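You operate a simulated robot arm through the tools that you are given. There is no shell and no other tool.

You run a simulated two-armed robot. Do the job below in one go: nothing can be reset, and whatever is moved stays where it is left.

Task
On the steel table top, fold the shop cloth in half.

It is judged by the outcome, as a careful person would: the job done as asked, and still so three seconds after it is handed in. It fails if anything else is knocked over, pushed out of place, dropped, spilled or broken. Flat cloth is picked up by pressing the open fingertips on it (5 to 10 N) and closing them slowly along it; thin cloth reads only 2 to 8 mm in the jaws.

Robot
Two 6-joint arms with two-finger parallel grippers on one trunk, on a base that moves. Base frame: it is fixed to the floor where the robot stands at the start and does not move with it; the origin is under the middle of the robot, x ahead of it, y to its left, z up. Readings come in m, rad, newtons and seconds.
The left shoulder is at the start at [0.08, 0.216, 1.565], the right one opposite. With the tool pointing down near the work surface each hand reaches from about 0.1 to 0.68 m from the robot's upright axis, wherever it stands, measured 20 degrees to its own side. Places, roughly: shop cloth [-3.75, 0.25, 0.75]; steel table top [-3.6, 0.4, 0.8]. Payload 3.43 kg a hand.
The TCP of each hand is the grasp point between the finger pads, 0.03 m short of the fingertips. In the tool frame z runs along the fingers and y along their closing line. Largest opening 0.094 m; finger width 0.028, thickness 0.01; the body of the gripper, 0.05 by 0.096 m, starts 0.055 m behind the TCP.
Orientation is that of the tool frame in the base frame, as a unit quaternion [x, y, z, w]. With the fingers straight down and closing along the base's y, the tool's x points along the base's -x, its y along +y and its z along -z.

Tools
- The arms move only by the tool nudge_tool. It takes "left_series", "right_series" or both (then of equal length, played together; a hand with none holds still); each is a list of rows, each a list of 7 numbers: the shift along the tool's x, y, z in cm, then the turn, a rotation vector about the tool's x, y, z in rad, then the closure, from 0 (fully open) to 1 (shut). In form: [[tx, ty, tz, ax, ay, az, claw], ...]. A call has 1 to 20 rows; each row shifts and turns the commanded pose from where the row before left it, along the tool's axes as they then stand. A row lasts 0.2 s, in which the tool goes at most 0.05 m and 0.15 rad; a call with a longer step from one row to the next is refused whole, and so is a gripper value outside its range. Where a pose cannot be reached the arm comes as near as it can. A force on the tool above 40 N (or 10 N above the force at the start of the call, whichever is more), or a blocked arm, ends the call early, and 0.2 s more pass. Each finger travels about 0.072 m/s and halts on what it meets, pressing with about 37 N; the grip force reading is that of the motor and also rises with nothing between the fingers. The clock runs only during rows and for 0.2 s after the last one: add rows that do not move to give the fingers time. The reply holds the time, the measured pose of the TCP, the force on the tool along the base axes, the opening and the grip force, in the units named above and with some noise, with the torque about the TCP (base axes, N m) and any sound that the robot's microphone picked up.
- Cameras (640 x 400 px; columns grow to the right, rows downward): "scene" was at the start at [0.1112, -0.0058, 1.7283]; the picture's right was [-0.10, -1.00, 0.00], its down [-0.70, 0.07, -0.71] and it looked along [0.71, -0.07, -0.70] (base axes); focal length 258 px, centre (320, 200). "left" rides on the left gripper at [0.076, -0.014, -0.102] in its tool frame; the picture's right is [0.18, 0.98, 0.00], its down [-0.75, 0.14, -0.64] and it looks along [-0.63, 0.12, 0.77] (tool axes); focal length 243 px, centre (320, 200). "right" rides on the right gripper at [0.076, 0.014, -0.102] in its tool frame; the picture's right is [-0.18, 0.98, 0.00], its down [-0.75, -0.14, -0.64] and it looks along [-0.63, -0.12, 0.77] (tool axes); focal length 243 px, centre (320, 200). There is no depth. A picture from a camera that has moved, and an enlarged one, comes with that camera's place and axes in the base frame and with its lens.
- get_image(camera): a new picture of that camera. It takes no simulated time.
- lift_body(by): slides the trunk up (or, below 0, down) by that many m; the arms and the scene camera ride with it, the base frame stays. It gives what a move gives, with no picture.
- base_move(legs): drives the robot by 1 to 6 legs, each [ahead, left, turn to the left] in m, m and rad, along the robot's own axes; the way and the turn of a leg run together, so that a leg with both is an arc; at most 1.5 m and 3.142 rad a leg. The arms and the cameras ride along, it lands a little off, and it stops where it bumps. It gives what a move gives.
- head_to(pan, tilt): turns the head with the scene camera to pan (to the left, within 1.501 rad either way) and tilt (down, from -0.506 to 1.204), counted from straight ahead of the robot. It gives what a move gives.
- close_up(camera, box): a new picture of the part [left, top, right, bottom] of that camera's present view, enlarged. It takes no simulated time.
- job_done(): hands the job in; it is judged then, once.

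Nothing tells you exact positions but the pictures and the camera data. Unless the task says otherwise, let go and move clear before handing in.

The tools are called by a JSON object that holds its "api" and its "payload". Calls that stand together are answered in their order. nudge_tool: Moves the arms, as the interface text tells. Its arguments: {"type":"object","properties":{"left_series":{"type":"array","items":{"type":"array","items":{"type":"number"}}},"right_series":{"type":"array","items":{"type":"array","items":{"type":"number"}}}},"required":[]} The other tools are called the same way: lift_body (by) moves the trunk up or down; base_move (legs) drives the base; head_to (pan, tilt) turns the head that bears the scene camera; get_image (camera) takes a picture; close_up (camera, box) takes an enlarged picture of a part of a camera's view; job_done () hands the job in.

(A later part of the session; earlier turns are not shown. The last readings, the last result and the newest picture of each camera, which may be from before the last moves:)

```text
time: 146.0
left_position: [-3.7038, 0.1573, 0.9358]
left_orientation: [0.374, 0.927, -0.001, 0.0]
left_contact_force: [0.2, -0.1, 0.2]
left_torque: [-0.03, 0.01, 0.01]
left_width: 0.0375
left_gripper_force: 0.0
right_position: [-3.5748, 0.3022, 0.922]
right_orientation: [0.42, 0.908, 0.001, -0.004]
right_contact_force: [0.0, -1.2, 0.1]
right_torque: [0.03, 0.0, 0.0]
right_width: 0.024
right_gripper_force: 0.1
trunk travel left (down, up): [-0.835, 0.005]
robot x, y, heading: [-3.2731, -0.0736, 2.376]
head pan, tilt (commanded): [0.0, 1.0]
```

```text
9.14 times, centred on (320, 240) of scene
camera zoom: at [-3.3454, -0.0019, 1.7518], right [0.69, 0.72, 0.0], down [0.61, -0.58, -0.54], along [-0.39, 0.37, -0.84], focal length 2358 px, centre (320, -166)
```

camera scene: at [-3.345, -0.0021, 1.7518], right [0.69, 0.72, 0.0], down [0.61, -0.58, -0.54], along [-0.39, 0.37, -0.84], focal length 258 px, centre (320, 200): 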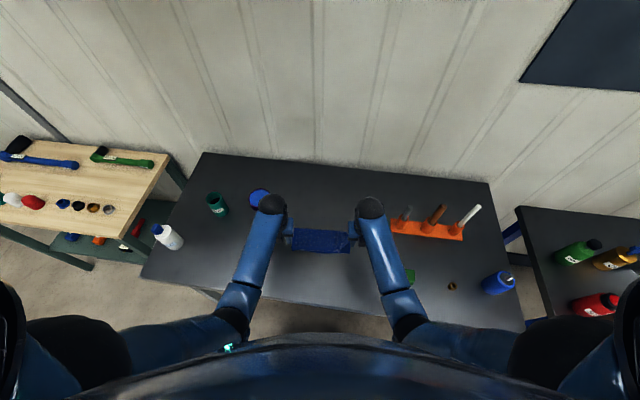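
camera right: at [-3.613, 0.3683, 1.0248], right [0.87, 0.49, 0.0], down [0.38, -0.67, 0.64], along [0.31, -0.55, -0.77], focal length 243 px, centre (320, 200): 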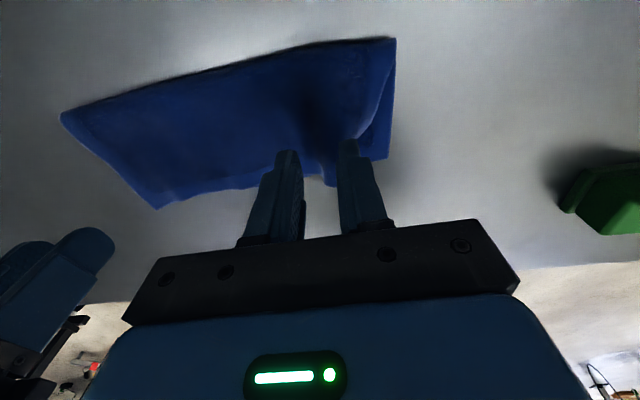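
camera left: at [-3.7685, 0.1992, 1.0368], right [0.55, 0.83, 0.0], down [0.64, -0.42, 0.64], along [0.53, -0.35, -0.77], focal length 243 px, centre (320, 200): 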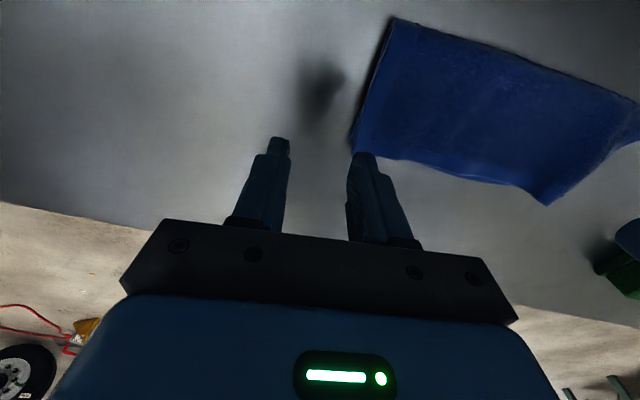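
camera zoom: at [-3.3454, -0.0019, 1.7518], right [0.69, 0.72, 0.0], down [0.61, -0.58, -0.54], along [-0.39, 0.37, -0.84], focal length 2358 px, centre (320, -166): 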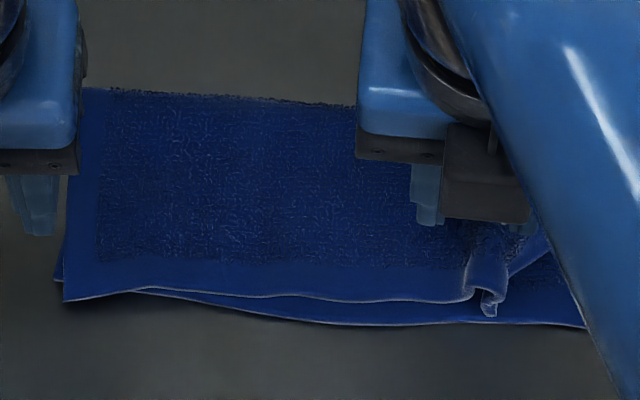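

The fingers straddle the pucker. I lower them until they press lightly on the cloth on both sides.

{"api": "nudge_tool", "payload": {"right_series": [[0, 0, 0.8, 0, 0, 0, 0.745], [0, 0, 0.8, 0, 0, 0, 0.745], [0, 0, 0.7, 0, 0, 0, 0.745], [0, 0, 0.4, 0, 0, 0, 0.745], [0, 0, 0.2, 0, 0, 0, 0.745], [0, 0, 0, 0, 0, 0, 0.745]]}}

{"api": "close_up", "payload": {"camera": "right", "box": [240, 90, 400, 240]}}

```text
time: 147.4
left_position: [-3.7031, 0.1582, 0.9357]
left_orientation: [0.375, 0.927, 0.0, -0.001]
left_contact_force: [0.9, -0.4, 0.3]
left_torque: [0.0, 0.0, 0.01]
left_width: 0.0373
left_gripper_force: 0.0
right_position: [-3.5735, 0.302, 0.8931]
right_orientation: [0.421, 0.907, 0.001, -0.004]
right_contact_force: [-0.5, -0.7, 0.7]
right_torque: [0.02, -0.01, -0.01]
right_width: 0.0239
right_gripper_force: 0.1
trunk travel left (down, up): [-0.835, 0.005]
robot x, y, heading: [-3.2753, -0.0726, 2.38]
head pan, tilt (commanded): [0.0, 1.0]
```

```text
2.67 times, centred on (320, 165) of right
camera zoom: at [-3.6114, 0.3686, 0.9956], right [0.87, 0.5, 0.0], down [0.38, -0.67, 0.64], along [0.31, -0.55, -0.77], focal length 647 px, centre (320, 293)
```

zoom: 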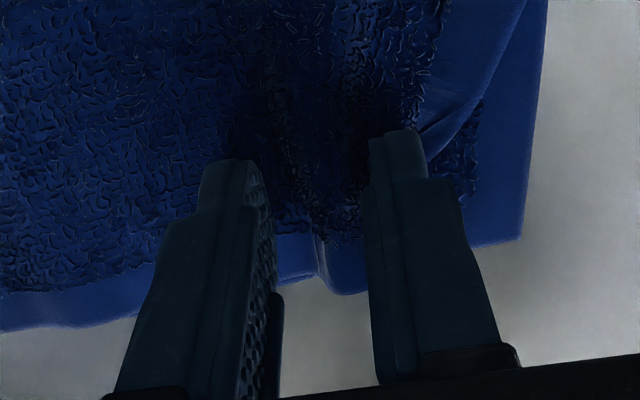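

The fingers are on both sides of the pucker, right at the upper layer's border. I press to a few newtons.

{"api": "nudge_tool", "payload": {"right_series": [[0, 0, 0.25, 0, 0, 0, 0.745], [0, 0, 0.2, 0, 0, 0, 0.745], [0, 0, 0, 0, 0, 0, 0.745]]}}

```text
time: 148.2
left_position: [-3.703, 0.1563, 0.9365]
left_orientation: [0.374, 0.927, 0.0, -0.001]
left_contact_force: [-0.5, 0.2, 0.6]
left_torque: [0.0, 0.02, 0.03]
left_width: 0.0375
left_gripper_force: 0.0
right_position: [-3.5736, 0.302, 0.8894]
right_orientation: [0.42, 0.908, 0.0, -0.004]
right_contact_force: [0.0, -1.1, 6.8]
right_torque: [0.03, -0.14, -0.01]
right_width: 0.0241
right_gripper_force: 0.0
trunk travel left (down, up): [-0.835, 0.005]
robot x, y, heading: [-3.2728, -0.075, 2.379]
head pan, tilt (commanded): [0.0, 1.0]
```

At 7 N I open the fingers slowly while moving the hand to the right, keeping the left finger still.

{"api": "nudge_tool", "payload": {"right_series": [[0, 0.094, 0, 0, 0, 0, 0.725], [0, 0.094, 0, 0, 0, 0, 0.705], [0, 0.094, 0, 0, 0, 0, 0.685], [0, 0.094, 0, 0, 0, 0, 0.665], [0, 0.094, 0, 0, 0, 0, 0.645], [0, 0.094, 0, 0, 0, 0, 0.625], [0, 0.094, 0, 0, 0, 0, 0.605], [0, 0.094, 0, 0, 0, 0, 0.585], [0, 0.094, 0, 0, 0, 0, 0.565], [0, 0.094, 0, 0, 0, 0, 0.545], [0, 0.094, 0, 0, 0, 0, 0.525], [0, 0.094, 0, 0, 0, 0, 0.505], [0, 0.094, 0, 0, 0, 0, 0.485], [0, 0, 0, 0, 0, 0, 0.485]]}}

{"api": "close_up", "payload": {"camera": "right", "box": [220, 60, 440, 240]}}

{"api": "close_up", "payload": {"camera": "scene", "box": [285, 220, 355, 260]}}

```text
time: 151.2
left_position: [-3.7037, 0.1568, 0.9351]
left_orientation: [0.374, 0.927, 0.001, -0.001]
left_contact_force: [0.4, -0.4, 0.6]
left_torque: [-0.02, 0.02, 0.0]
left_width: 0.0374
left_gripper_force: 0.0
right_position: [-3.5661, 0.3091, 0.8888]
right_orientation: [0.42, 0.907, 0.001, -0.004]
right_contact_force: [-0.8, -0.7, 5.9]
right_torque: [0.03, -0.05, 0.02]
right_width: 0.0467
right_gripper_force: 0.1
trunk travel left (down, up): [-0.835, 0.005]
robot x, y, heading: [-3.2688, -0.0717, 2.377]
head pan, tilt (commanded): [0.0, 1.0]
```

```text
2.22 times, centred on (330, 150) of right
camera zoom: at [-3.6032, 0.3759, 0.991], right [0.87, 0.49, 0.0], down [0.38, -0.67, 0.64], along [0.31, -0.55, -0.77], focal length 539 px, centre (298, 311)
```

zoom: 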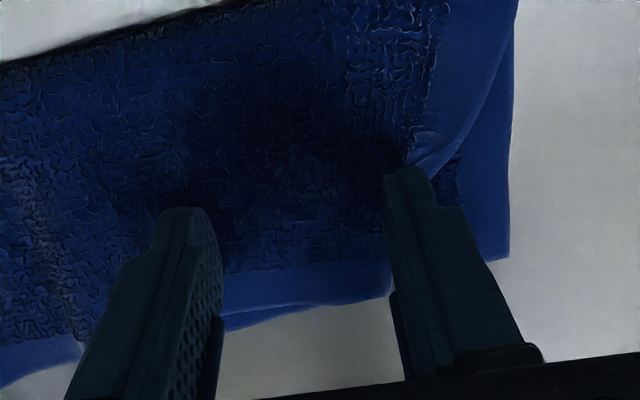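

```text
9.14 times, centred on (320, 240) of scene
camera zoom: at [-3.345, -0.0027, 1.7518], right [0.69, 0.72, 0.0], down [0.61, -0.58, -0.54], along [-0.39, 0.37, -0.84], focal length 2358 px, centre (320, -166)
```

zoom: 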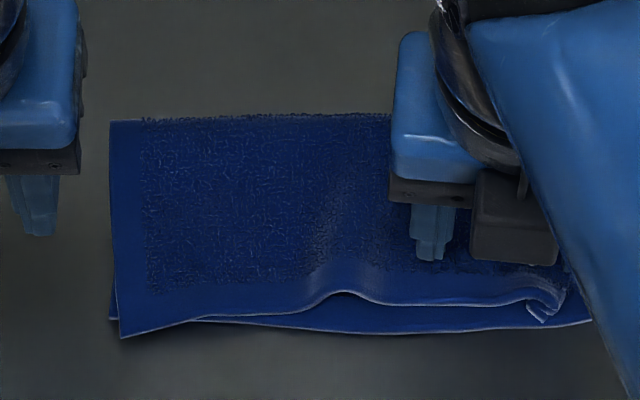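

The whole cloth slid about 2 cm to the right and a small ripple formed, but the corner has opened up partly. I lift the hand and look again.

{"api": "nudge_tool", "payload": {"right_series": [[0, 0, -0.5, 0, 0, 0, 0.485], [0, 0, -1.0, 0, 0, 0, 0.485], [0, 0, -1.2, 0, 0, 0, 0.485], [0, 0, -1.2, 0, 0, 0, 0.485], [0.5, 1.5, -0.8, 0, 0, 0, 0.6], [0.5, 1.5, 0, 0, 0, 0, 0.6], [0.5, 1.5, 0, 0, 0, 0, 0.6], [0, 1.5, 0, 0, 0, 0, 0.6]]}}

{"api": "close_up", "payload": {"camera": "scene", "box": [285, 220, 365, 265]}}

{"api": "get_image", "payload": {"camera": "right"}}

{"api": "get_image", "payload": {"camera": "left"}}

```text
time: 153.0
left_position: [-3.7036, 0.1568, 0.935]
left_orientation: [0.375, 0.927, 0.0, -0.002]
left_contact_force: [-1.0, -0.6, -0.4]
left_torque: [0.0, -0.01, -0.01]
left_width: 0.0374
left_gripper_force: 0.0
right_position: [-3.5306, 0.3604, 0.9365]
right_orientation: [0.42, 0.907, 0.001, -0.003]
right_contact_force: [-0.5, 0.7, 0.1]
right_torque: [0.02, 0.0, -0.02]
right_width: 0.0378
right_gripper_force: 0.1
trunk travel left (down, up): [-0.835, 0.005]
robot x, y, heading: [-3.2739, -0.0726, 2.378]
head pan, tilt (commanded): [0.0, 1.0]
```

```text
8.00 times, centred on (325, 242) of scene
camera zoom: at [-3.3448, -0.0017, 1.7518], right [0.69, 0.72, 0.0], down [0.61, -0.58, -0.54], along [-0.39, 0.37, -0.84], focal length 2064 px, centre (280, -140)
```

zoom: 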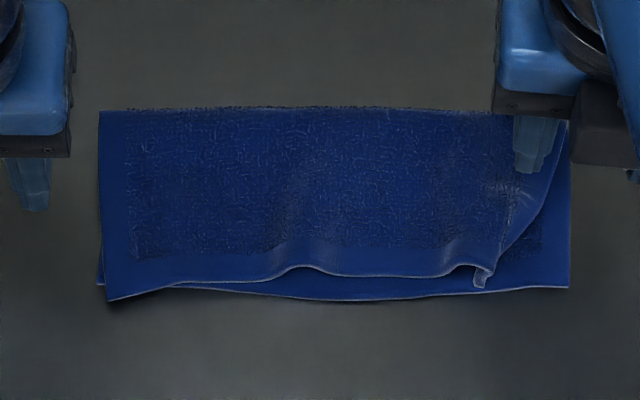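

```text
taken
camera right: at [-3.5676, 0.4263, 1.0384], right [0.87, 0.5, 0.0], down [0.38, -0.67, 0.64], along [0.31, -0.55, -0.77], focal length 243 px, centre (320, 200)
```

right: 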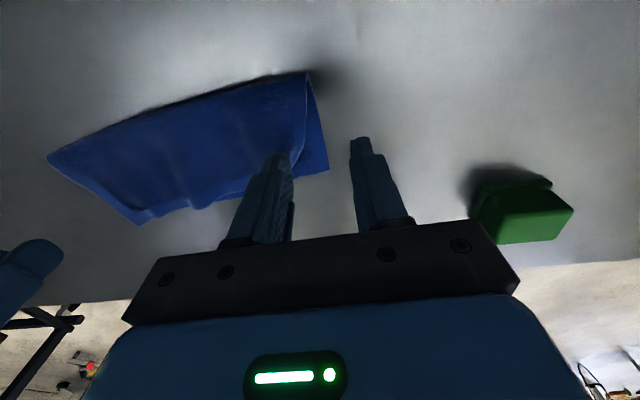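

```text
taken
camera left: at [-3.7683, 0.1998, 1.037], right [0.55, 0.83, 0.0], down [0.64, -0.42, 0.64], along [0.53, -0.35, -0.77], focal length 243 px, centre (320, 200)
```

left: 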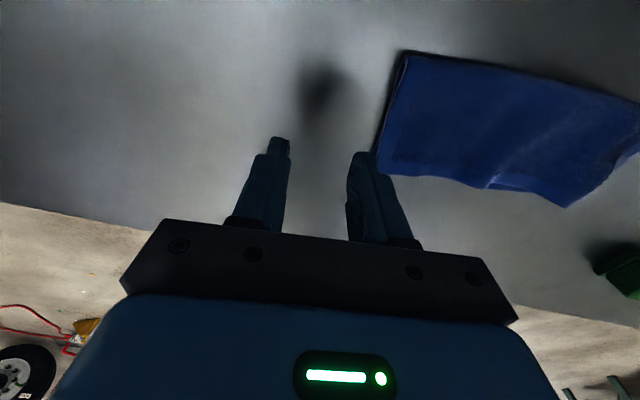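

The cloth is straight again; the upper right corner is still tucked and there is a slight ripple at mid-edge. I zoom in on the corner.

{"api": "close_up", "payload": {"camera": "right", "box": [200, 60, 350, 220]}}

{"api": "close_up", "payload": {"camera": "scene", "box": [330, 225, 365, 250]}}

```text
2.50 times, centred on (275, 140) of right
camera zoom: at [-3.5676, 0.4263, 1.0384], right [0.87, 0.5, 0.0], down [0.38, -0.67, 0.64], along [0.31, -0.55, -0.77], focal length 606 px, centre (432, 350)
```

zoom: 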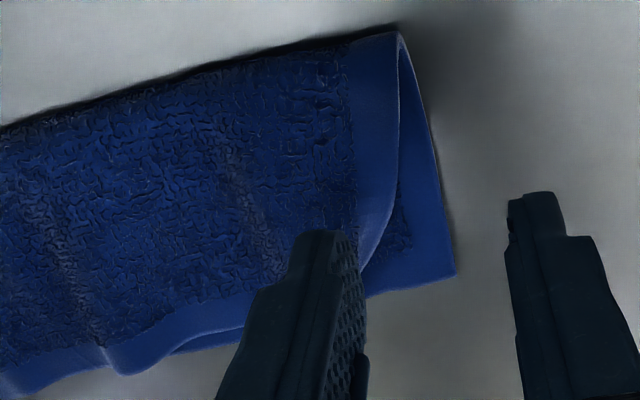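

```text
16.00 times, centred on (348, 238) of scene
camera zoom: at [-3.3448, -0.0017, 1.7518], right [0.69, 0.72, 0.0], down [0.61, -0.58, -0.54], along [-0.39, 0.37, -0.84], focal length 4127 px, centre (-120, -400)
```

zoom: 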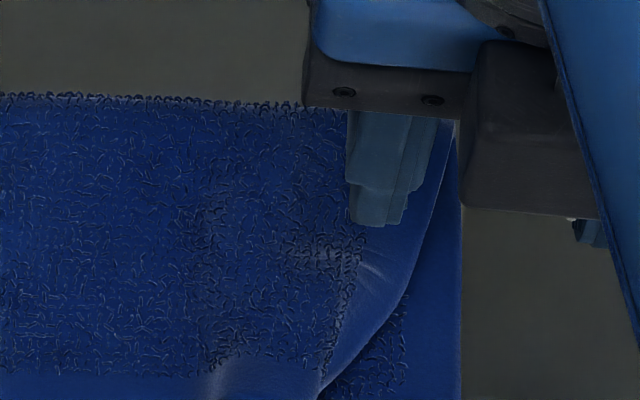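

The right hand hides the corner; I move it aside for a clear view.

{"api": "nudge_tool", "payload": {"right_series": [[0.5, 1.5, 0, 0, 0, 0, 0.6], [0.5, 1.5, 0, 0, 0, 0, 0.6]]}}

{"api": "close_up", "payload": {"camera": "scene", "box": [320, 225, 360, 255]}}

{"api": "close_up", "payload": {"camera": "right", "box": [120, 60, 320, 220]}}

```text
time: 153.6
left_position: [-3.7029, 0.1579, 0.9347]
left_orientation: [0.375, 0.927, 0.0, -0.001]
left_contact_force: [0.5, -0.1, -0.2]
left_torque: [-0.01, -0.02, 0.01]
left_width: 0.0377
left_gripper_force: 0.1
right_position: [-3.5142, 0.3887, 0.9361]
right_orientation: [0.421, 0.907, 0.001, -0.003]
right_contact_force: [-0.7, -0.1, -0.3]
right_torque: [-0.02, -0.02, -0.04]
right_width: 0.0376
right_gripper_force: 0.1
trunk travel left (down, up): [-0.835, 0.005]
robot x, y, heading: [-3.2726, -0.0726, 2.376]
head pan, tilt (commanded): [0.0, 1.0]
```

```text
13.33 times, centred on (340, 240) of scene
camera zoom: at [-3.3448, -0.001, 1.7518], right [0.69, 0.72, 0.0], down [0.61, -0.58, -0.54], along [-0.39, 0.37, -0.84], focal length 3439 px, centre (53, -333)
```

zoom: 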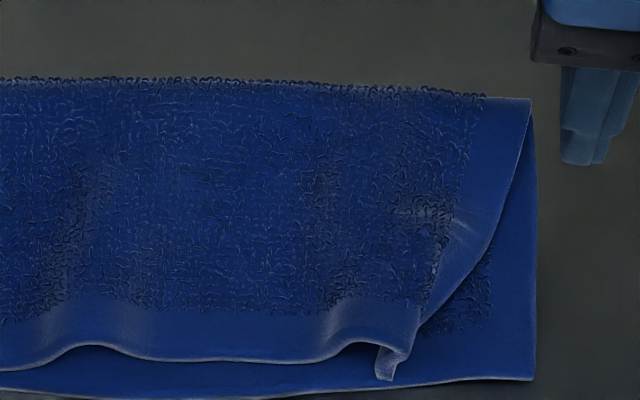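

```text
2.50 times, centred on (220, 140) of right
camera zoom: at [-3.5508, 0.454, 1.038], right [0.87, 0.49, 0.0], down [0.38, -0.67, 0.64], along [0.31, -0.56, -0.77], focal length 606 px, centre (570, 350)
```

zoom: 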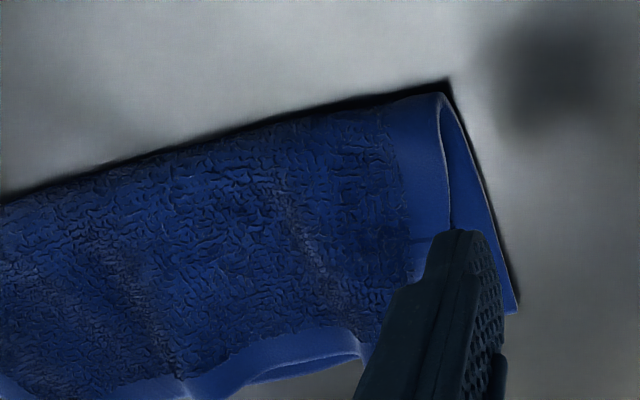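

The right corner of the upper layer is pulled in by about 4 cm. I will pin the cloth with the left hand's closed fingers, and with the right hand's closed fingers press on that corner and stroke it out to the right. First I bring both hands above their spots.

{"api": "nudge_tool", "payload": {"left_series": [[0.12, 1.8, 0, 0, 0, 0, 0.7], [0.12, 1.8, 0, 0, 0, 0, 0.8], [0.12, 1.8, 0, 0, 0, 0, 0.9], [0.12, 1.8, 0, 0, 0, 0, 1.0], [0.12, 1.8, 0, 0, 0, 0, 1.0], [0.12, 1.8, 0, 0, 0, 0, 1.0], [0, 0, 0, 0, 0, 0, 1.0]], "right_series": [[0, 0, 0, 0, 0, -0.1, 0.7], [-0.59, -1.44, 0, 0, 0, 0, 0.8], [-0.59, -1.44, 0, 0, 0, 0, 0.9], [-0.59, -1.44, 0, 0, 0, 0, 1.0], [-0.59, -1.44, 0, 0, 0, 0, 1.0], [-0.59, -1.44, 0, 0, 0, 0, 1.0], [0, 0, 0, 0, 0, 0, 1.0]]}}

{"api": "close_up", "payload": {"camera": "right", "box": [200, 60, 440, 240]}}

{"api": "close_up", "payload": {"camera": "left", "box": [200, 60, 440, 240]}}

{"api": "close_up", "payload": {"camera": "scene", "box": [280, 215, 370, 265]}}

```text
time: 155.2
left_position: [-3.6339, 0.2399, 0.9344]
left_orientation: [0.375, 0.927, 0.0, -0.001]
left_contact_force: [-0.7, 0.8, -0.3]
left_torque: [-0.03, -0.01, 0.01]
left_width: 0.0
left_gripper_force: 32.3
right_position: [-3.5425, 0.3143, 0.9352]
right_orientation: [0.374, 0.927, 0.001, -0.004]
right_contact_force: [-0.3, -1.2, -0.1]
right_torque: [-0.02, -0.02, -0.03]
right_width: 0.0001
right_gripper_force: 33.1
trunk travel left (down, up): [-0.835, 0.005]
robot x, y, heading: [-3.2714, -0.0721, 2.378]
head pan, tilt (commanded): [0.0, 1.0]
```

```text
2.22 times, centred on (320, 150) of right
camera zoom: at [-3.5865, 0.3765, 1.037], right [0.82, 0.58, 0.0], down [0.45, -0.63, 0.64], along [0.37, -0.52, -0.77], focal length 539 px, centre (320, 311)
```

zoom: 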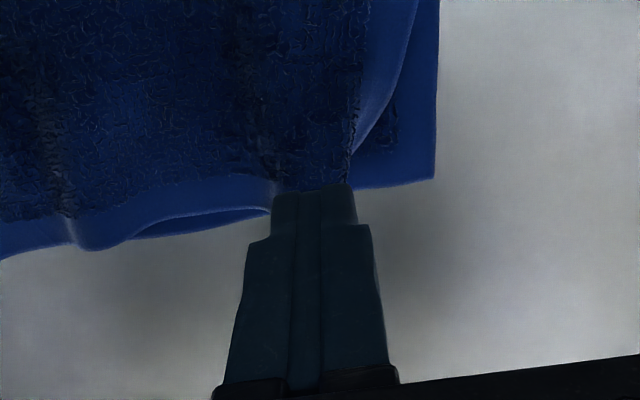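

```text
2.22 times, centred on (320, 150) of left
camera zoom: at [-3.6987, 0.2827, 1.0363], right [0.55, 0.83, 0.0], down [0.64, -0.42, 0.64], along [0.53, -0.35, -0.77], focal length 539 px, centre (320, 311)
```

zoom: 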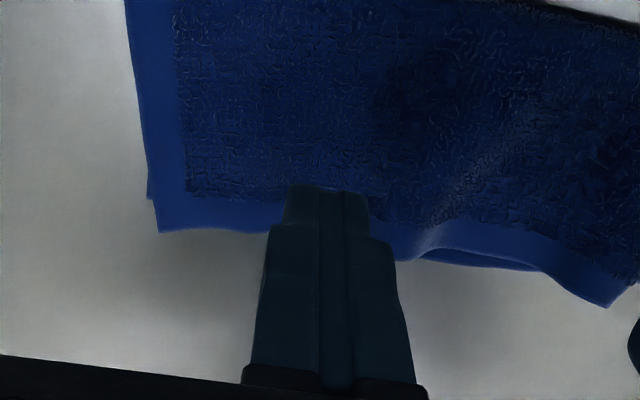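

```text
7.11 times, centred on (325, 240) of scene
camera zoom: at [-3.3453, -0.002, 1.7518], right [0.69, 0.72, 0.0], down [0.61, -0.58, -0.54], along [-0.39, 0.37, -0.84], focal length 1834 px, centre (284, -84)
```

zoom: 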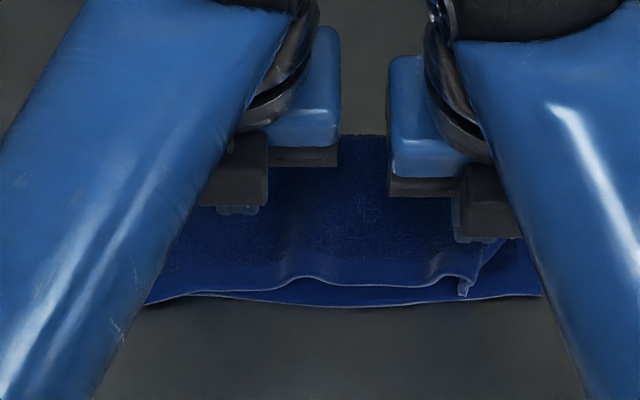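

Both hands are above their spots. I lower the left to pin the cloth and the right onto the tucked corner.

{"api": "nudge_tool", "payload": {"left_series": [[0, 0, 0.9, 0, 0, 0, 1.0], [0, 0, 0.9, 0, 0, 0, 1.0], [0, 0, 0.9, 0, 0, 0, 1.0], [0, 0, 0.9, 0, 0, 0, 1.0], [0, 0, 0.5, 0, 0, 0, 1.0], [0, 0, 0.3, 0, 0, 0, 1.0], [0, 0, 0, 0, 0, 0, 1.0]], "right_series": [[0, 0, 0.9, 0, 0, 0, 1.0], [0, 0, 0.9, 0, 0, 0, 1.0], [0, 0, 0.9, 0, 0, 0, 1.0], [0, 0, 0.8, 0, 0, 0, 1.0], [0, 0, 0.4, 0, 0, 0, 1.0], [0, 0, 0.2, 0, 0, 0, 1.0], [0, 0, 0, 0, 0, 0, 1.0]]}}

```text
time: 156.8
left_position: [-3.6361, 0.2399, 0.8906]
left_orientation: [0.375, 0.927, -0.001, -0.001]
left_contact_force: [0.3, 0.2, 0.4]
left_torque: [0.0, -0.02, 0.0]
left_width: 0.0
left_gripper_force: 33.0
right_position: [-3.5417, 0.3143, 0.8922]
right_orientation: [0.375, 0.927, 0.001, -0.003]
right_contact_force: [-0.8, 0.2, 1.1]
right_torque: [0.03, -0.03, 0.02]
right_width: 0.0
right_gripper_force: 33.3
trunk travel left (down, up): [-0.835, 0.005]
robot x, y, heading: [-3.2762, -0.0765, 2.38]
head pan, tilt (commanded): [0.0, 1.0]
```

{"api": "nudge_tool", "payload": {"left_series": [[0, 0, 0.2, 0, 0, 0, 1.0], [0, 0, 0.2, 0, 0, 0, 1.0], [0, 0, 0, 0, 0, 0, 1.0]], "right_series": [[0, 0, 0.1, 0, 0, 0, 1.0], [0, 0, 0.1, 0, 0, 0, 1.0], [0, 0, 0, 0, 0, 0, 1.0]]}}

```text
time: 157.6
left_position: [-3.6345, 0.2406, 0.8884]
left_orientation: [0.375, 0.927, 0.001, -0.001]
left_contact_force: [-0.4, -0.1, 2.2]
left_torque: [0.0, 0.01, -0.01]
left_width: 0.0
left_gripper_force: 33.1
right_position: [-3.5419, 0.3149, 0.8922]
right_orientation: [0.374, 0.928, 0.001, -0.003]
right_contact_force: [-1.0, -0.2, 3.2]
right_torque: [0.04, -0.02, 0.02]
right_width: 0.0
right_gripper_force: 32.7
trunk travel left (down, up): [-0.835, 0.005]
robot x, y, heading: [-3.2736, -0.074, 2.384]
head pan, tilt (commanded): [0.0, 1.0]
```

Right presses with 3 N; I press the left harder so it pins both layers.

{"api": "nudge_tool", "payload": {"left_series": [[0, 0, 0.1, 0, 0, 0, 1.0], [0, 0, 0.1, 0, 0, 0, 1.0], [0, 0, 0, 0, 0, 0, 1.0]]}}

```text
time: 158.4
left_position: [-3.635, 0.2393, 0.8864]
left_orientation: [0.375, 0.927, 0.001, -0.001]
left_contact_force: [-0.6, 0.3, 4.9]
left_torque: [-0.02, 0.0, -0.01]
left_width: 0.0
left_gripper_force: 32.9
right_position: [-3.5406, 0.3161, 0.8919]
right_orientation: [0.375, 0.927, 0.001, -0.003]
right_contact_force: [-0.4, 0.5, 2.3]
right_torque: [0.0, 0.03, -0.01]
right_width: 0.0
right_gripper_force: 32.9
trunk travel left (down, up): [-0.835, 0.005]
robot x, y, heading: [-3.2708, -0.0755, 2.376]
head pan, tilt (commanded): [0.0, 1.0]
```

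I press the left a little more and stroke the right hand outward to the right by 2 cm.

{"api": "nudge_tool", "payload": {"left_series": [[0, 0, 0.1, 0, 0, 0, 1.0], [0, 0, 0, 0, 0, 0, 1.0], [0, 0, 0, 0, 0, 0, 1.0], [0, 0, 0, 0, 0, 0, 1.0], [0, 0, 0, 0, 0, 0, 1.0], [0, 0, 0, 0, 0, 0, 1.0], [0, 0, 0, 0, 0, 0, 1.0], [0, 0, 0, 0, 0, 0, 1.0], [0, 0, 0, 0, 0, 0, 1.0]], "right_series": [[0, 0, 0, 0, 0, 0, 1.0], [0, 0.25, 0, 0, 0, 0, 1.0], [0, 0.25, 0, 0, 0, 0, 1.0], [0, 0.25, 0, 0, 0, 0, 1.0], [0, 0.25, 0, 0, 0, 0, 1.0], [0, 0.25, 0, 0, 0, 0, 1.0], [0, 0.25, 0, 0, 0, 0, 1.0], [0, 0.25, 0, 0, 0, 0, 1.0], [0, 0.25, 0, 0, 0, 0, 1.0]]}}

{"api": "close_up", "payload": {"camera": "right", "box": [200, 60, 440, 240]}}

{"api": "close_up", "payload": {"camera": "scene", "box": [280, 215, 370, 265]}}

```text
time: 160.4
left_position: [-3.6338, 0.2398, 0.8853]
left_orientation: [0.376, 0.927, 0.001, -0.002]
left_contact_force: [-1.5, 2.1, 12.7]
left_torque: [0.07, 0.04, 0.01]
left_width: 0.0
left_gripper_force: 32.8
right_position: [-3.5273, 0.329, 0.8932]
right_orientation: [0.375, 0.927, 0.001, -0.003]
right_contact_force: [-1.8, -1.7, 0.7]
right_torque: [-0.03, 0.04, -0.03]
right_width: 0.0001
right_gripper_force: 33.2
trunk travel left (down, up): [-0.835, 0.005]
robot x, y, heading: [-3.2737, -0.0734, 2.376]
head pan, tilt (commanded): [0.0, 1.0]
```

```text
2.22 times, centred on (320, 150) of right
camera zoom: at [-3.5718, 0.3911, 0.9946], right [0.82, 0.58, 0.0], down [0.45, -0.63, 0.64], along [0.37, -0.52, -0.77], focal length 539 px, centre (320, 311)
```

zoom: 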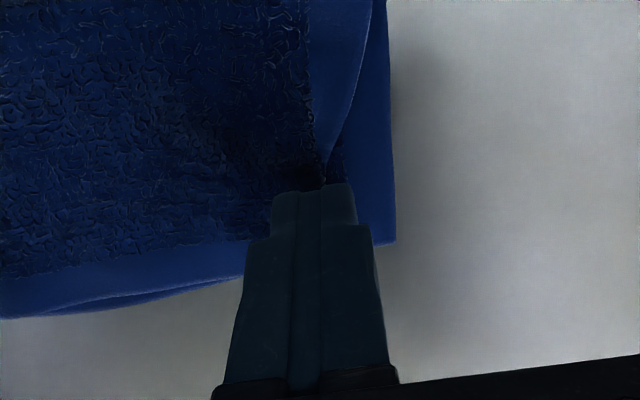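

```text
7.11 times, centred on (325, 240) of scene
camera zoom: at [-3.3443, -0.0028, 1.7519], right [0.69, 0.72, 0.0], down [0.61, -0.58, -0.54], along [-0.39, 0.37, -0.84], focal length 1834 px, centre (284, -84)
```

zoom: 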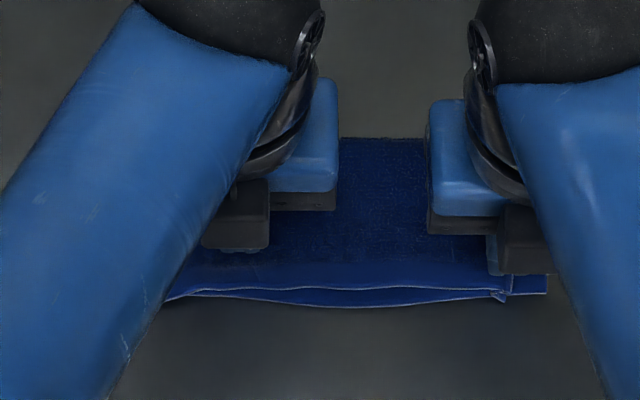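

That works well: the ripples are gone and the corner has moved out by about 2 cm. I press slightly more and stroke it a further 1.8 cm.

{"api": "nudge_tool", "payload": {"right_series": [[0, 0, 0.15, 0, 0, 0, 1.0], [0, 0.22, 0, 0, 0, 0, 1.0], [0, 0.22, 0, 0, 0, 0, 1.0], [0, 0.22, 0, 0, 0, 0, 1.0], [0, 0.22, 0, 0, 0, 0, 1.0], [0, 0.22, 0, 0, 0, 0, 1.0], [0, 0.22, 0, 0, 0, 0, 1.0], [0, 0.22, 0, 0, 0, 0, 1.0], [0, 0.22, 0, 0, 0, 0, 1.0]]}}

{"api": "close_up", "payload": {"camera": "right", "box": [200, 60, 440, 240]}}

{"api": "close_up", "payload": {"camera": "scene", "box": [280, 215, 370, 265]}}

```text
time: 162.4
left_position: [-3.6325, 0.2403, 0.8849]
left_orientation: [0.375, 0.927, 0.0, -0.002]
left_contact_force: [-1.5, 0.7, 13.3]
left_torque: [0.04, 0.06, -0.02]
left_width: 0.0
left_gripper_force: 32.9
right_position: [-3.5153, 0.3421, 0.8913]
right_orientation: [0.375, 0.927, 0.001, -0.004]
right_contact_force: [-0.6, 0.2, 0.5]
right_torque: [-0.01, -0.02, 0.0]
right_width: 0.0
right_gripper_force: 33.0
trunk travel left (down, up): [-0.835, 0.005]
robot x, y, heading: [-3.2759, -0.0718, 2.381]
head pan, tilt (commanded): [0.0, 1.0]
```

```text
2.22 times, centred on (320, 150) of right
camera zoom: at [-3.559, 0.4042, 0.9934], right [0.82, 0.58, 0.0], down [0.45, -0.63, 0.64], along [0.37, -0.52, -0.77], focal length 539 px, centre (320, 311)
```

zoom: 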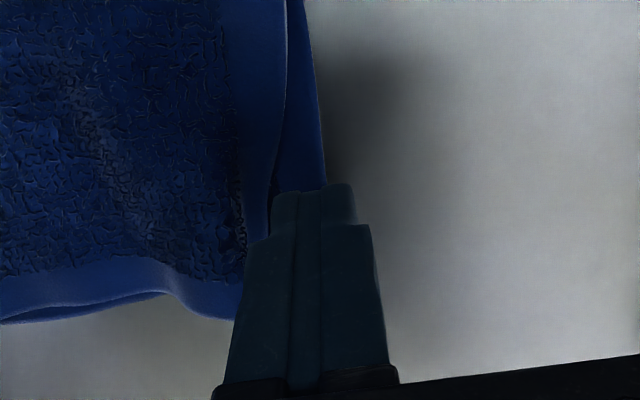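

```text
7.11 times, centred on (325, 240) of scene
camera zoom: at [-3.3442, -0.0027, 1.7519], right [0.69, 0.72, 0.0], down [0.61, -0.58, -0.54], along [-0.39, 0.37, -0.84], focal length 1834 px, centre (284, -84)
```

zoom: 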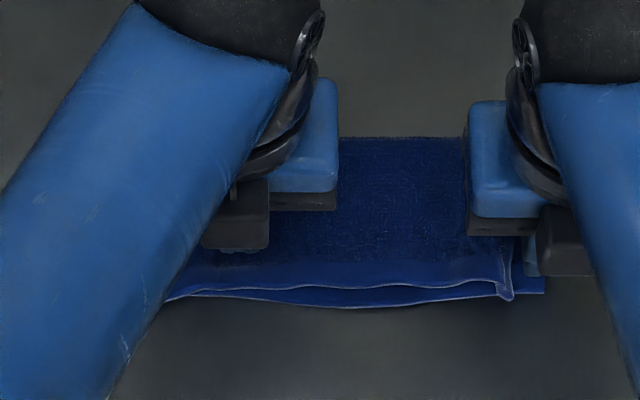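

The finger slid off the upper layer at the end. I lift the right hand away and check the corner, leaving the left hand pinning.

{"api": "nudge_tool", "payload": {"right_series": [[0, 0, -0.8, 0, 0, 0, 1.0], [0, 0.3, -1.2, 0, 0, 0, 1.0], [0.5, 1.0, -1.2, 0, 0, 0, 1.0], [0.5, 1.5, -1.0, 0, 0, 0, 1.0], [0.5, 1.5, 0, 0, 0, 0, 1.0], [0.5, 1.5, 0, 0, 0, 0, 1.0]]}}

{"api": "close_up", "payload": {"camera": "scene", "box": [310, 215, 370, 260]}}

{"api": "close_up", "payload": {"camera": "right", "box": [100, 60, 320, 240]}}

```text
time: 163.8
left_position: [-3.6322, 0.2412, 0.8853]
left_orientation: [0.375, 0.927, 0.001, -0.001]
left_contact_force: [-1.2, 1.4, 13.3]
left_torque: [-0.01, 0.02, 0.0]
left_width: 0.0
left_gripper_force: 32.9
right_position: [-3.5023, 0.3784, 0.9317]
right_orientation: [0.377, 0.926, 0.002, -0.003]
right_contact_force: [-0.1, 0.7, 0.3]
right_torque: [-0.02, 0.0, -0.01]
right_width: 0.0
right_gripper_force: 33.1
right hand out of reach, approached as far as the arm can: row 5, 6
trunk travel left (down, up): [-0.835, 0.005]
robot x, y, heading: [-3.2718, -0.0737, 2.379]
head pan, tilt (commanded): [0.0, 1.0]
```

```text
8.89 times, centred on (340, 238) of scene
camera zoom: at [-3.3445, -0.0027, 1.7519], right [0.69, 0.72, 0.0], down [0.61, -0.58, -0.54], along [-0.39, 0.37, -0.84], focal length 2293 px, centre (142, -133)
```

zoom: 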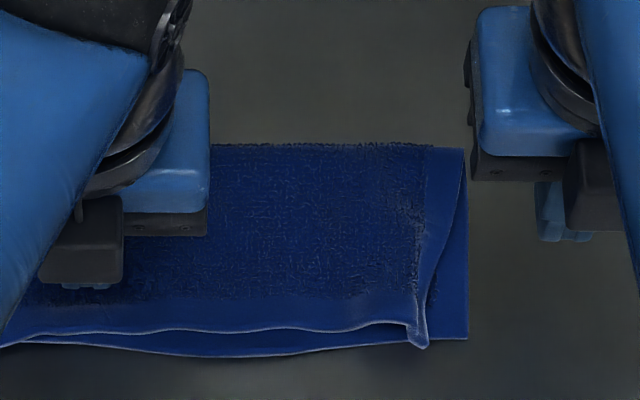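

```text
2.22 times, centred on (210, 150) of right
camera zoom: at [-3.5461, 0.4403, 1.0349], right [0.82, 0.57, 0.0], down [0.44, -0.63, 0.64], along [0.37, -0.52, -0.77], focal length 539 px, centre (564, 311)
```

zoom: 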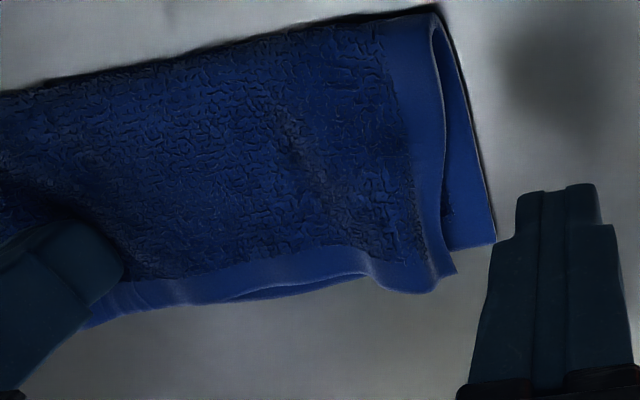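

The fold is good; only the upper right corner is still about 1.9 cm short. One more stroke should bring it out. I move the right hand back above the corner.

{"api": "nudge_tool", "payload": {"right_series": [[-0.37, -1.48, 0, 0, 0, 0, 1.0], [-0.37, -1.48, 0, 0, 0, 0, 1.0], [-0.37, -1.48, 0, 0, 0, 0, 1.0], [-0.37, -1.48, 0, 0, 0, 0, 1.0], [0, 0, 0.8, 0, 0, 0, 1.0], [0, 0, 0.8, 0, 0, 0, 1.0], [0, 0, 0, 0, 0, 0, 1.0]]}}

{"api": "close_up", "payload": {"camera": "right", "box": [200, 60, 440, 240]}}

```text
time: 165.4
left_position: [-3.6329, 0.2398, 0.8851]
left_orientation: [0.374, 0.927, 0.0, -0.001]
left_contact_force: [-1.1, 1.3, 11.6]
left_torque: [0.04, 0.07, 0.0]
left_width: 0.0
left_gripper_force: 32.9
right_position: [-3.5345, 0.3235, 0.917]
right_orientation: [0.375, 0.927, 0.002, -0.004]
right_contact_force: [-0.2, -0.2, -0.4]
right_torque: [0.02, 0.0, 0.0]
right_width: 0.0002
right_gripper_force: 32.8
trunk travel left (down, up): [-0.835, 0.005]
robot x, y, heading: [-3.275, -0.0729, 2.38]
head pan, tilt (commanded): [0.0, 1.0]
```

```text
2.22 times, centred on (320, 150) of right
camera zoom: at [-3.5775, 0.3865, 1.0194], right [0.82, 0.58, 0.0], down [0.45, -0.63, 0.64], along [0.37, -0.52, -0.77], focal length 539 px, centre (320, 311)
```

zoom: 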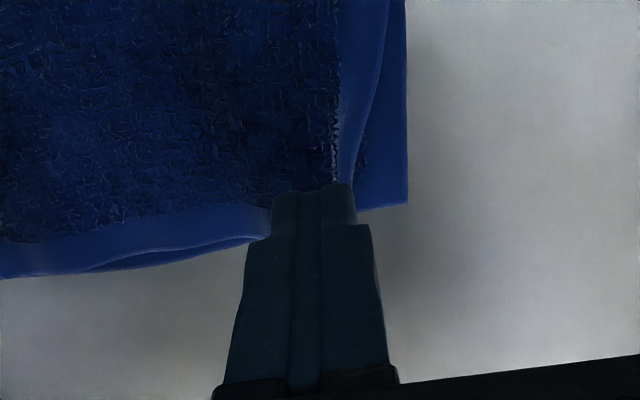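

The fingertips are over the corner patch. I lower and press to about 4 N.

{"api": "nudge_tool", "payload": {"right_series": [[0, 0, 0.9, 0, 0, 0, 1.0], [0, 0, 0.9, 0, 0, 0, 1.0], [0, 0, 0.5, 0, 0, 0, 1.0], [0, 0, 0.3, 0, 0, 0, 1.0], [0, 0, 0, 0, 0, 0, 1.0]]}}

```text
time: 166.6
left_position: [-3.6327, 0.2408, 0.886]
left_orientation: [0.374, 0.927, 0.0, -0.001]
left_contact_force: [-1.7, 1.7, 12.0]
left_torque: [0.06, 0.05, 0.01]
left_width: 0.0001
left_gripper_force: 33.3
right_position: [-3.5343, 0.325, 0.891]
right_orientation: [0.374, 0.927, 0.002, -0.004]
right_contact_force: [0.1, -0.2, 5.4]
right_torque: [0.0, -0.01, 0.02]
right_width: 0.0
right_gripper_force: 33.0
trunk travel left (down, up): [-0.835, 0.005]
robot x, y, heading: [-3.2714, -0.0739, 2.384]
head pan, tilt (commanded): [0.0, 1.0]
```

5 N on the corner. I stroke it to the right by 1.8 cm while keeping the pressure.

{"api": "nudge_tool", "payload": {"right_series": [[0, 0.2, 0.02, 0, 0, 0, 1.0], [0, 0.2, 0.02, 0, 0, 0, 1.0], [0, 0.2, 0.02, 0, 0, 0, 1.0], [0, 0.2, 0.02, 0, 0, 0, 1.0], [0, 0.2, 0.02, 0, 0, 0, 1.0], [0, 0.2, 0.02, 0, 0, 0, 1.0], [0, 0.2, 0.02, 0, 0, 0, 1.0], [0, 0.2, 0.02, 0, 0, 0, 1.0], [0, 0.2, 0.0, 0, 0, 0, 1.0], [0, 0, 0, 0, 0, 0, 1.0]]}}

{"api": "close_up", "payload": {"camera": "right", "box": [200, 60, 440, 240]}}

{"api": "close_up", "payload": {"camera": "scene", "box": [310, 215, 370, 260]}}

```text
time: 168.8
left_position: [-3.6338, 0.2404, 0.8861]
left_orientation: [0.375, 0.927, 0.001, -0.002]
left_contact_force: [0.2, 2.8, 11.5]
left_torque: [0.08, -0.02, 0.01]
left_width: 0.0001
left_gripper_force: 33.0
right_position: [-3.52, 0.3371, 0.8902]
right_orientation: [0.374, 0.927, 0.002, -0.003]
right_contact_force: [-1.8, -2.8, 2.5]
right_torque: [-0.09, 0.06, 0.04]
right_width: 0.0001
right_gripper_force: 33.1
trunk travel left (down, up): [-0.835, 0.005]
robot x, y, heading: [-3.2734, -0.0764, 2.377]
head pan, tilt (commanded): [0.0, 1.0]
```

```text
2.22 times, centred on (320, 150) of right
camera zoom: at [-3.5647, 0.3993, 0.9916], right [0.81, 0.58, 0.0], down [0.45, -0.63, 0.64], along [0.37, -0.52, -0.77], focal length 539 px, centre (320, 311)
```

zoom: 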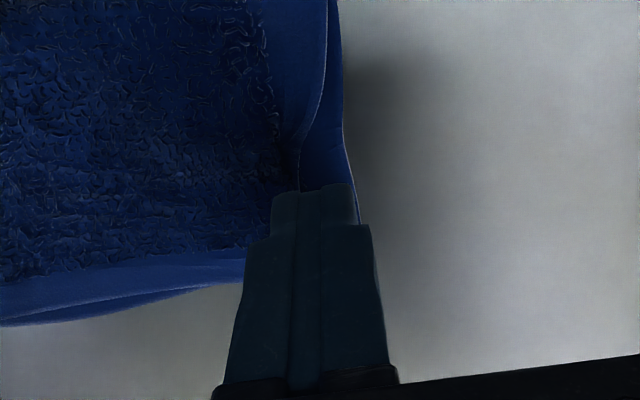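

```text
8.89 times, centred on (340, 238) of scene
camera zoom: at [-3.3441, -0.0031, 1.7519], right [0.69, 0.72, 0.0], down [0.61, -0.58, -0.54], along [-0.39, 0.37, -0.84], focal length 2293 px, centre (142, -133)
```

zoom: 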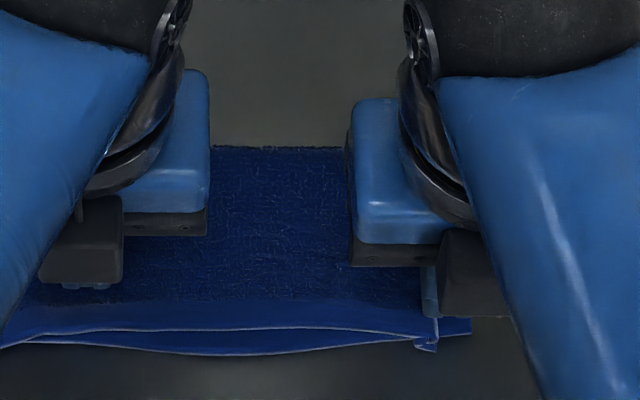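

The upper edge is now taut and straight; the very tip of the corner seems curled. I lift the right hand clear and inspect.

{"api": "nudge_tool", "payload": {"right_series": [[0, 0, -0.8, 0, 0, 0, 1.0], [0, 0.3, -1.2, 0, 0, 0, 1.0], [0.5, 1.0, -1.2, 0, 0, 0, 1.0], [0.5, 1.2, -0.8, 0, 0, 0, 1.0], [0.5, 1.0, 0, 0, 0, 0, 1.0]]}}

{"api": "close_up", "payload": {"camera": "scene", "box": [325, 220, 365, 255]}}

{"api": "close_up", "payload": {"camera": "right", "box": [120, 60, 320, 220]}}

```text
time: 170.0
left_position: [-3.6332, 0.2403, 0.8852]
left_orientation: [0.374, 0.927, 0.0, -0.002]
left_contact_force: [0.2, 0.5, 12.6]
left_torque: [0.01, 0.06, -0.03]
left_width: 0.0
left_gripper_force: 32.9
right_position: [-3.5063, 0.3715, 0.9294]
right_orientation: [0.374, 0.927, 0.002, -0.003]
right_contact_force: [-0.4, -0.1, 0.1]
right_torque: [-0.01, -0.02, -0.02]
right_width: 0.0
right_gripper_force: 32.9
trunk travel left (down, up): [-0.835, 0.005]
robot x, y, heading: [-3.2751, -0.075, 2.381]
head pan, tilt (commanded): [0.0, 1.0]
```

```text
11.43 times, centred on (345, 238) of scene
camera zoom: at [-3.3441, -0.0025, 1.7519], right [0.69, 0.72, 0.0], down [0.61, -0.58, -0.54], along [-0.39, 0.37, -0.84], focal length 2948 px, centre (34, -229)
```

zoom: 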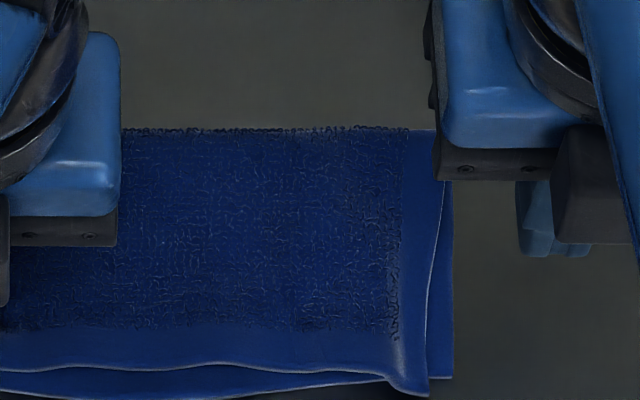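

```text
2.50 times, centred on (220, 140) of right
camera zoom: at [-3.5507, 0.4351, 1.0329], right [0.81, 0.58, 0.0], down [0.45, -0.63, 0.64], along [0.37, -0.52, -0.77], focal length 606 px, centre (570, 350)
```

zoom: 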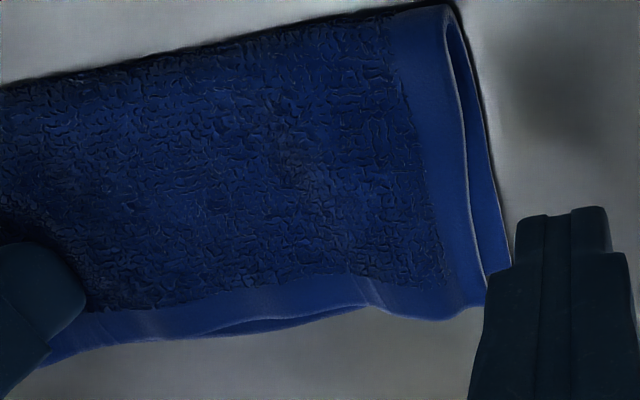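

Now the corner has opened out: the two right corners are within about 8 mm. I lift the left hand off and check the whole cloth.

{"api": "nudge_tool", "payload": {"left_series": [[0, 0, -0.5, 0, 0, 0, 1.0], [0, 0, -1.0, 0, 0, 0, 1.0], [0, 0, -1.2, 0, 0, 0, 1.0], [0, 0, -1.2, 0, 0, 0, 1.0], [0, -1.5, -0.6, 0, 0, 0, 1.0], [0, -1.8, 0, 0, 0, 0, 1.0], [0, -1.8, 0, 0, 0, 0, 1.0], [0, -1.8, 0, 0, 0, 0, 1.0], [0, -1.8, 0, 0, 0, 0, 1.0], [0, -1.0, 0, 0, 0, 0, 1.0]]}}

{"api": "get_image", "payload": {"camera": "scene"}}

{"api": "close_up", "payload": {"camera": "scene", "box": [285, 215, 365, 265]}}

{"api": "get_image", "payload": {"camera": "left"}}

{"api": "get_image", "payload": {"camera": "right"}}

```text
time: 172.2
left_position: [-3.7012, 0.1695, 0.9308]
left_orientation: [0.374, 0.927, 0.0, -0.001]
left_contact_force: [1.3, -0.1, 0.1]
left_torque: [0.03, -0.02, -0.01]
left_width: 0.0
left_gripper_force: 33.7
right_position: [-3.5075, 0.3732, 0.9299]
right_orientation: [0.375, 0.927, 0.002, -0.003]
right_contact_force: [-0.8, 0.1, -0.3]
right_torque: [-0.04, -0.01, -0.01]
right_width: 0.0
right_gripper_force: 33.0
trunk travel left (down, up): [-0.835, 0.005]
robot x, y, heading: [-3.2733, -0.0752, 2.378]
head pan, tilt (commanded): [0.0, 1.0]
```

```text
taken
camera scene: at [-3.3453, -0.0022, 1.7518], right [0.69, 0.72, 0.0], down [0.61, -0.58, -0.54], along [-0.39, 0.37, -0.84], focal length 258 px, centre (320, 200)
```

scene: 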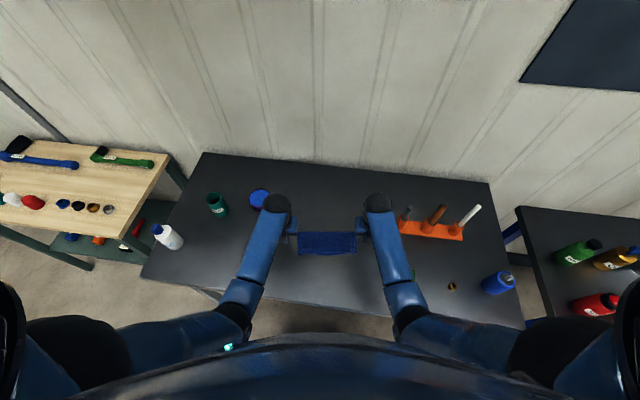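

```text
8.00 times, centred on (325, 240) of scene
camera zoom: at [-3.3453, -0.0022, 1.7518], right [0.69, 0.72, 0.0], down [0.61, -0.58, -0.54], along [-0.39, 0.37, -0.84], focal length 2064 px, centre (280, -120)
```

zoom: 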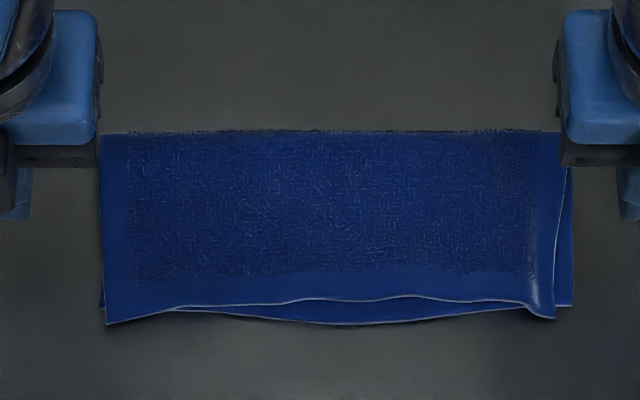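

```text
taken
camera left: at [-3.7662, 0.2119, 1.0318], right [0.55, 0.83, 0.0], down [0.64, -0.42, 0.64], along [0.53, -0.35, -0.77], focal length 243 px, centre (320, 200)
```

left: 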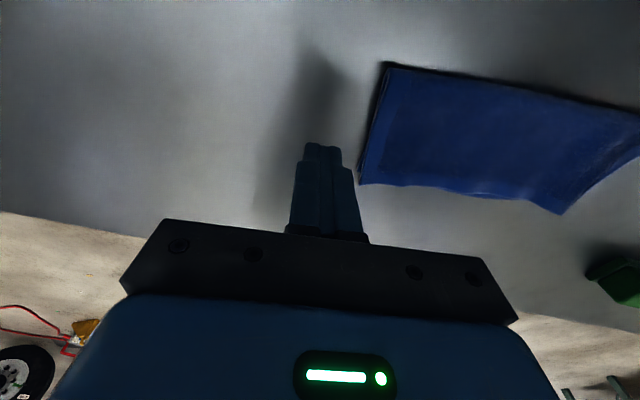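

```text
taken
camera right: at [-3.5512, 0.4352, 1.0323], right [0.82, 0.58, 0.0], down [0.45, -0.63, 0.64], along [0.37, -0.52, -0.77], focal length 243 px, centre (320, 200)
```

right: 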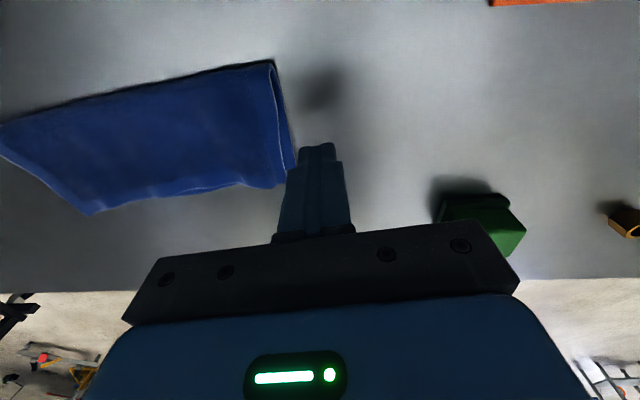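

The cloth now lies folded in half, with its edges in line to within about 8 mm and the fold straight; nothing else has moved. I raise both hands and back the robot away.

{"api": "nudge_tool", "payload": {"left_series": [[0, 0, -1.5, 0, 0, 0, 0.8], [0, 0, -1.5, 0, 0, 0, 0.6], [0, 0, -1.5, 0, 0, 0, 0.5], [0, 0, -1.5, 0, 0, 0, 0.5], [0, 0, -1.5, 0, 0, 0, 0.5], [0, 0, 0, 0, 0, 0, 0.5]], "right_series": [[0, 0, -1.5, 0, 0, 0, 0.8], [0, 0, -1.5, 0, 0, 0, 0.6], [0, 0, -1.5, 0, 0, 0, 0.5], [0, 0, -1.5, 0, 0, 0, 0.5], [0, 0, -1.5, 0, 0, 0, 0.5], [0, 0, 0, 0, 0, 0, 0.5]]}}

{"api": "base_move", "payload": {"legs": [[-0.45, 0, 0]]}}

{"api": "head_to", "payload": {"pan": 0.0, "tilt": 0.8}}

{"api": "get_image", "payload": {"camera": "scene"}}

{"api": "close_up", "payload": {"camera": "scene", "box": [270, 140, 370, 210]}}

```text
time: 173.6
left_position: [-3.7023, 0.1703, 1.0063]
left_orientation: [0.374, 0.927, 0.0, -0.001]
left_contact_force: [0.4, -0.2, -0.2]
left_torque: [-0.02, -0.04, -0.01]
left_width: 0.0469
left_gripper_force: 0.0
right_position: [-3.5078, 0.3749, 1.0039]
right_orientation: [0.374, 0.927, 0.001, -0.003]
right_contact_force: [0.1, 0.0, 0.1]
right_torque: [0.02, -0.01, 0.02]
right_width: 0.047
right_gripper_force: 0.0
trunk travel left (down, up): [-0.835, 0.005]
robot x, y, heading: [-3.2716, -0.0769, 2.376]
head pan, tilt (commanded): [0.0, 1.0]
```

```text
time: 176.4
left_position: [-3.3702, -0.1468, 1.0049]
left_orientation: [0.376, 0.927, 0.0, 0.0]
left_contact_force: [0.1, 0.2, 0.0]
left_torque: [0.0, -0.03, -0.03]
left_width: 0.0473
left_gripper_force: 0.1
right_position: [-3.1751, 0.0572, 1.0034]
right_orientation: [0.375, 0.927, 0.0, -0.002]
right_contact_force: [0.6, 0.3, -0.4]
right_torque: [0.03, -0.03, 0.0]
right_width: 0.047
right_gripper_force: 0.0
trunk travel left (down, up): [-0.835, 0.005]
robot x, y, heading: [-2.9383, -0.3943, 2.381]
head pan, tilt (commanded): [0.0, 1.0]
```

```text
time: 177.1
left_position: [-3.3684, -0.1473, 1.006]
left_orientation: [0.375, 0.927, 0.0, -0.001]
left_contact_force: [0.4, 1.1, 0.2]
left_torque: [0.0, -0.01, -0.04]
left_width: 0.0469
left_gripper_force: 0.1
right_position: [-3.1734, 0.0561, 1.004]
right_orientation: [0.375, 0.927, 0.0, -0.002]
right_contact_force: [-0.5, -0.5, 0.0]
right_torque: [-0.03, -0.04, -0.03]
right_width: 0.0469
right_gripper_force: 0.0
trunk travel left (down, up): [-0.835, 0.005]
robot x, y, heading: [-2.9374, -0.3937, 2.377]
head pan, tilt (commanded): [0.0, 0.799]
```

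```text
taken
camera scene: at [-3.0202, -0.3128, 1.7668], right [0.69, 0.72, 0.0], down [0.52, -0.5, -0.7], along [-0.5, 0.48, -0.72], focal length 258 px, centre (320, 200)
```

scene: 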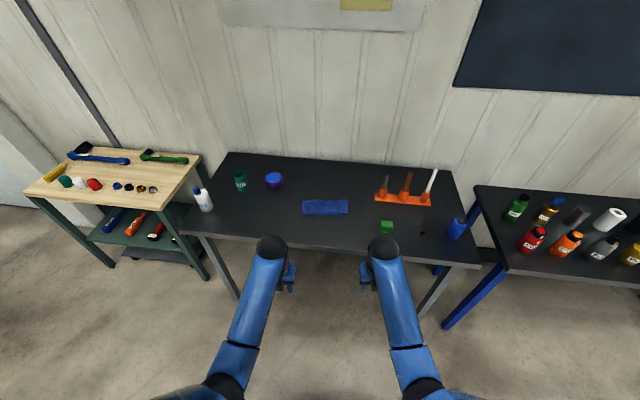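

```text
5.71 times, centred on (320, 175) of scene
camera zoom: at [-3.0202, -0.3128, 1.7668], right [0.69, 0.72, 0.0], down [0.52, -0.5, -0.7], along [-0.5, 0.48, -0.72], focal length 1474 px, centre (320, 343)
```

zoom: 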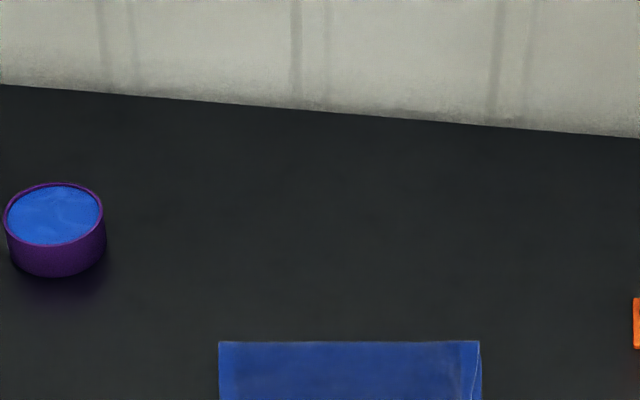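

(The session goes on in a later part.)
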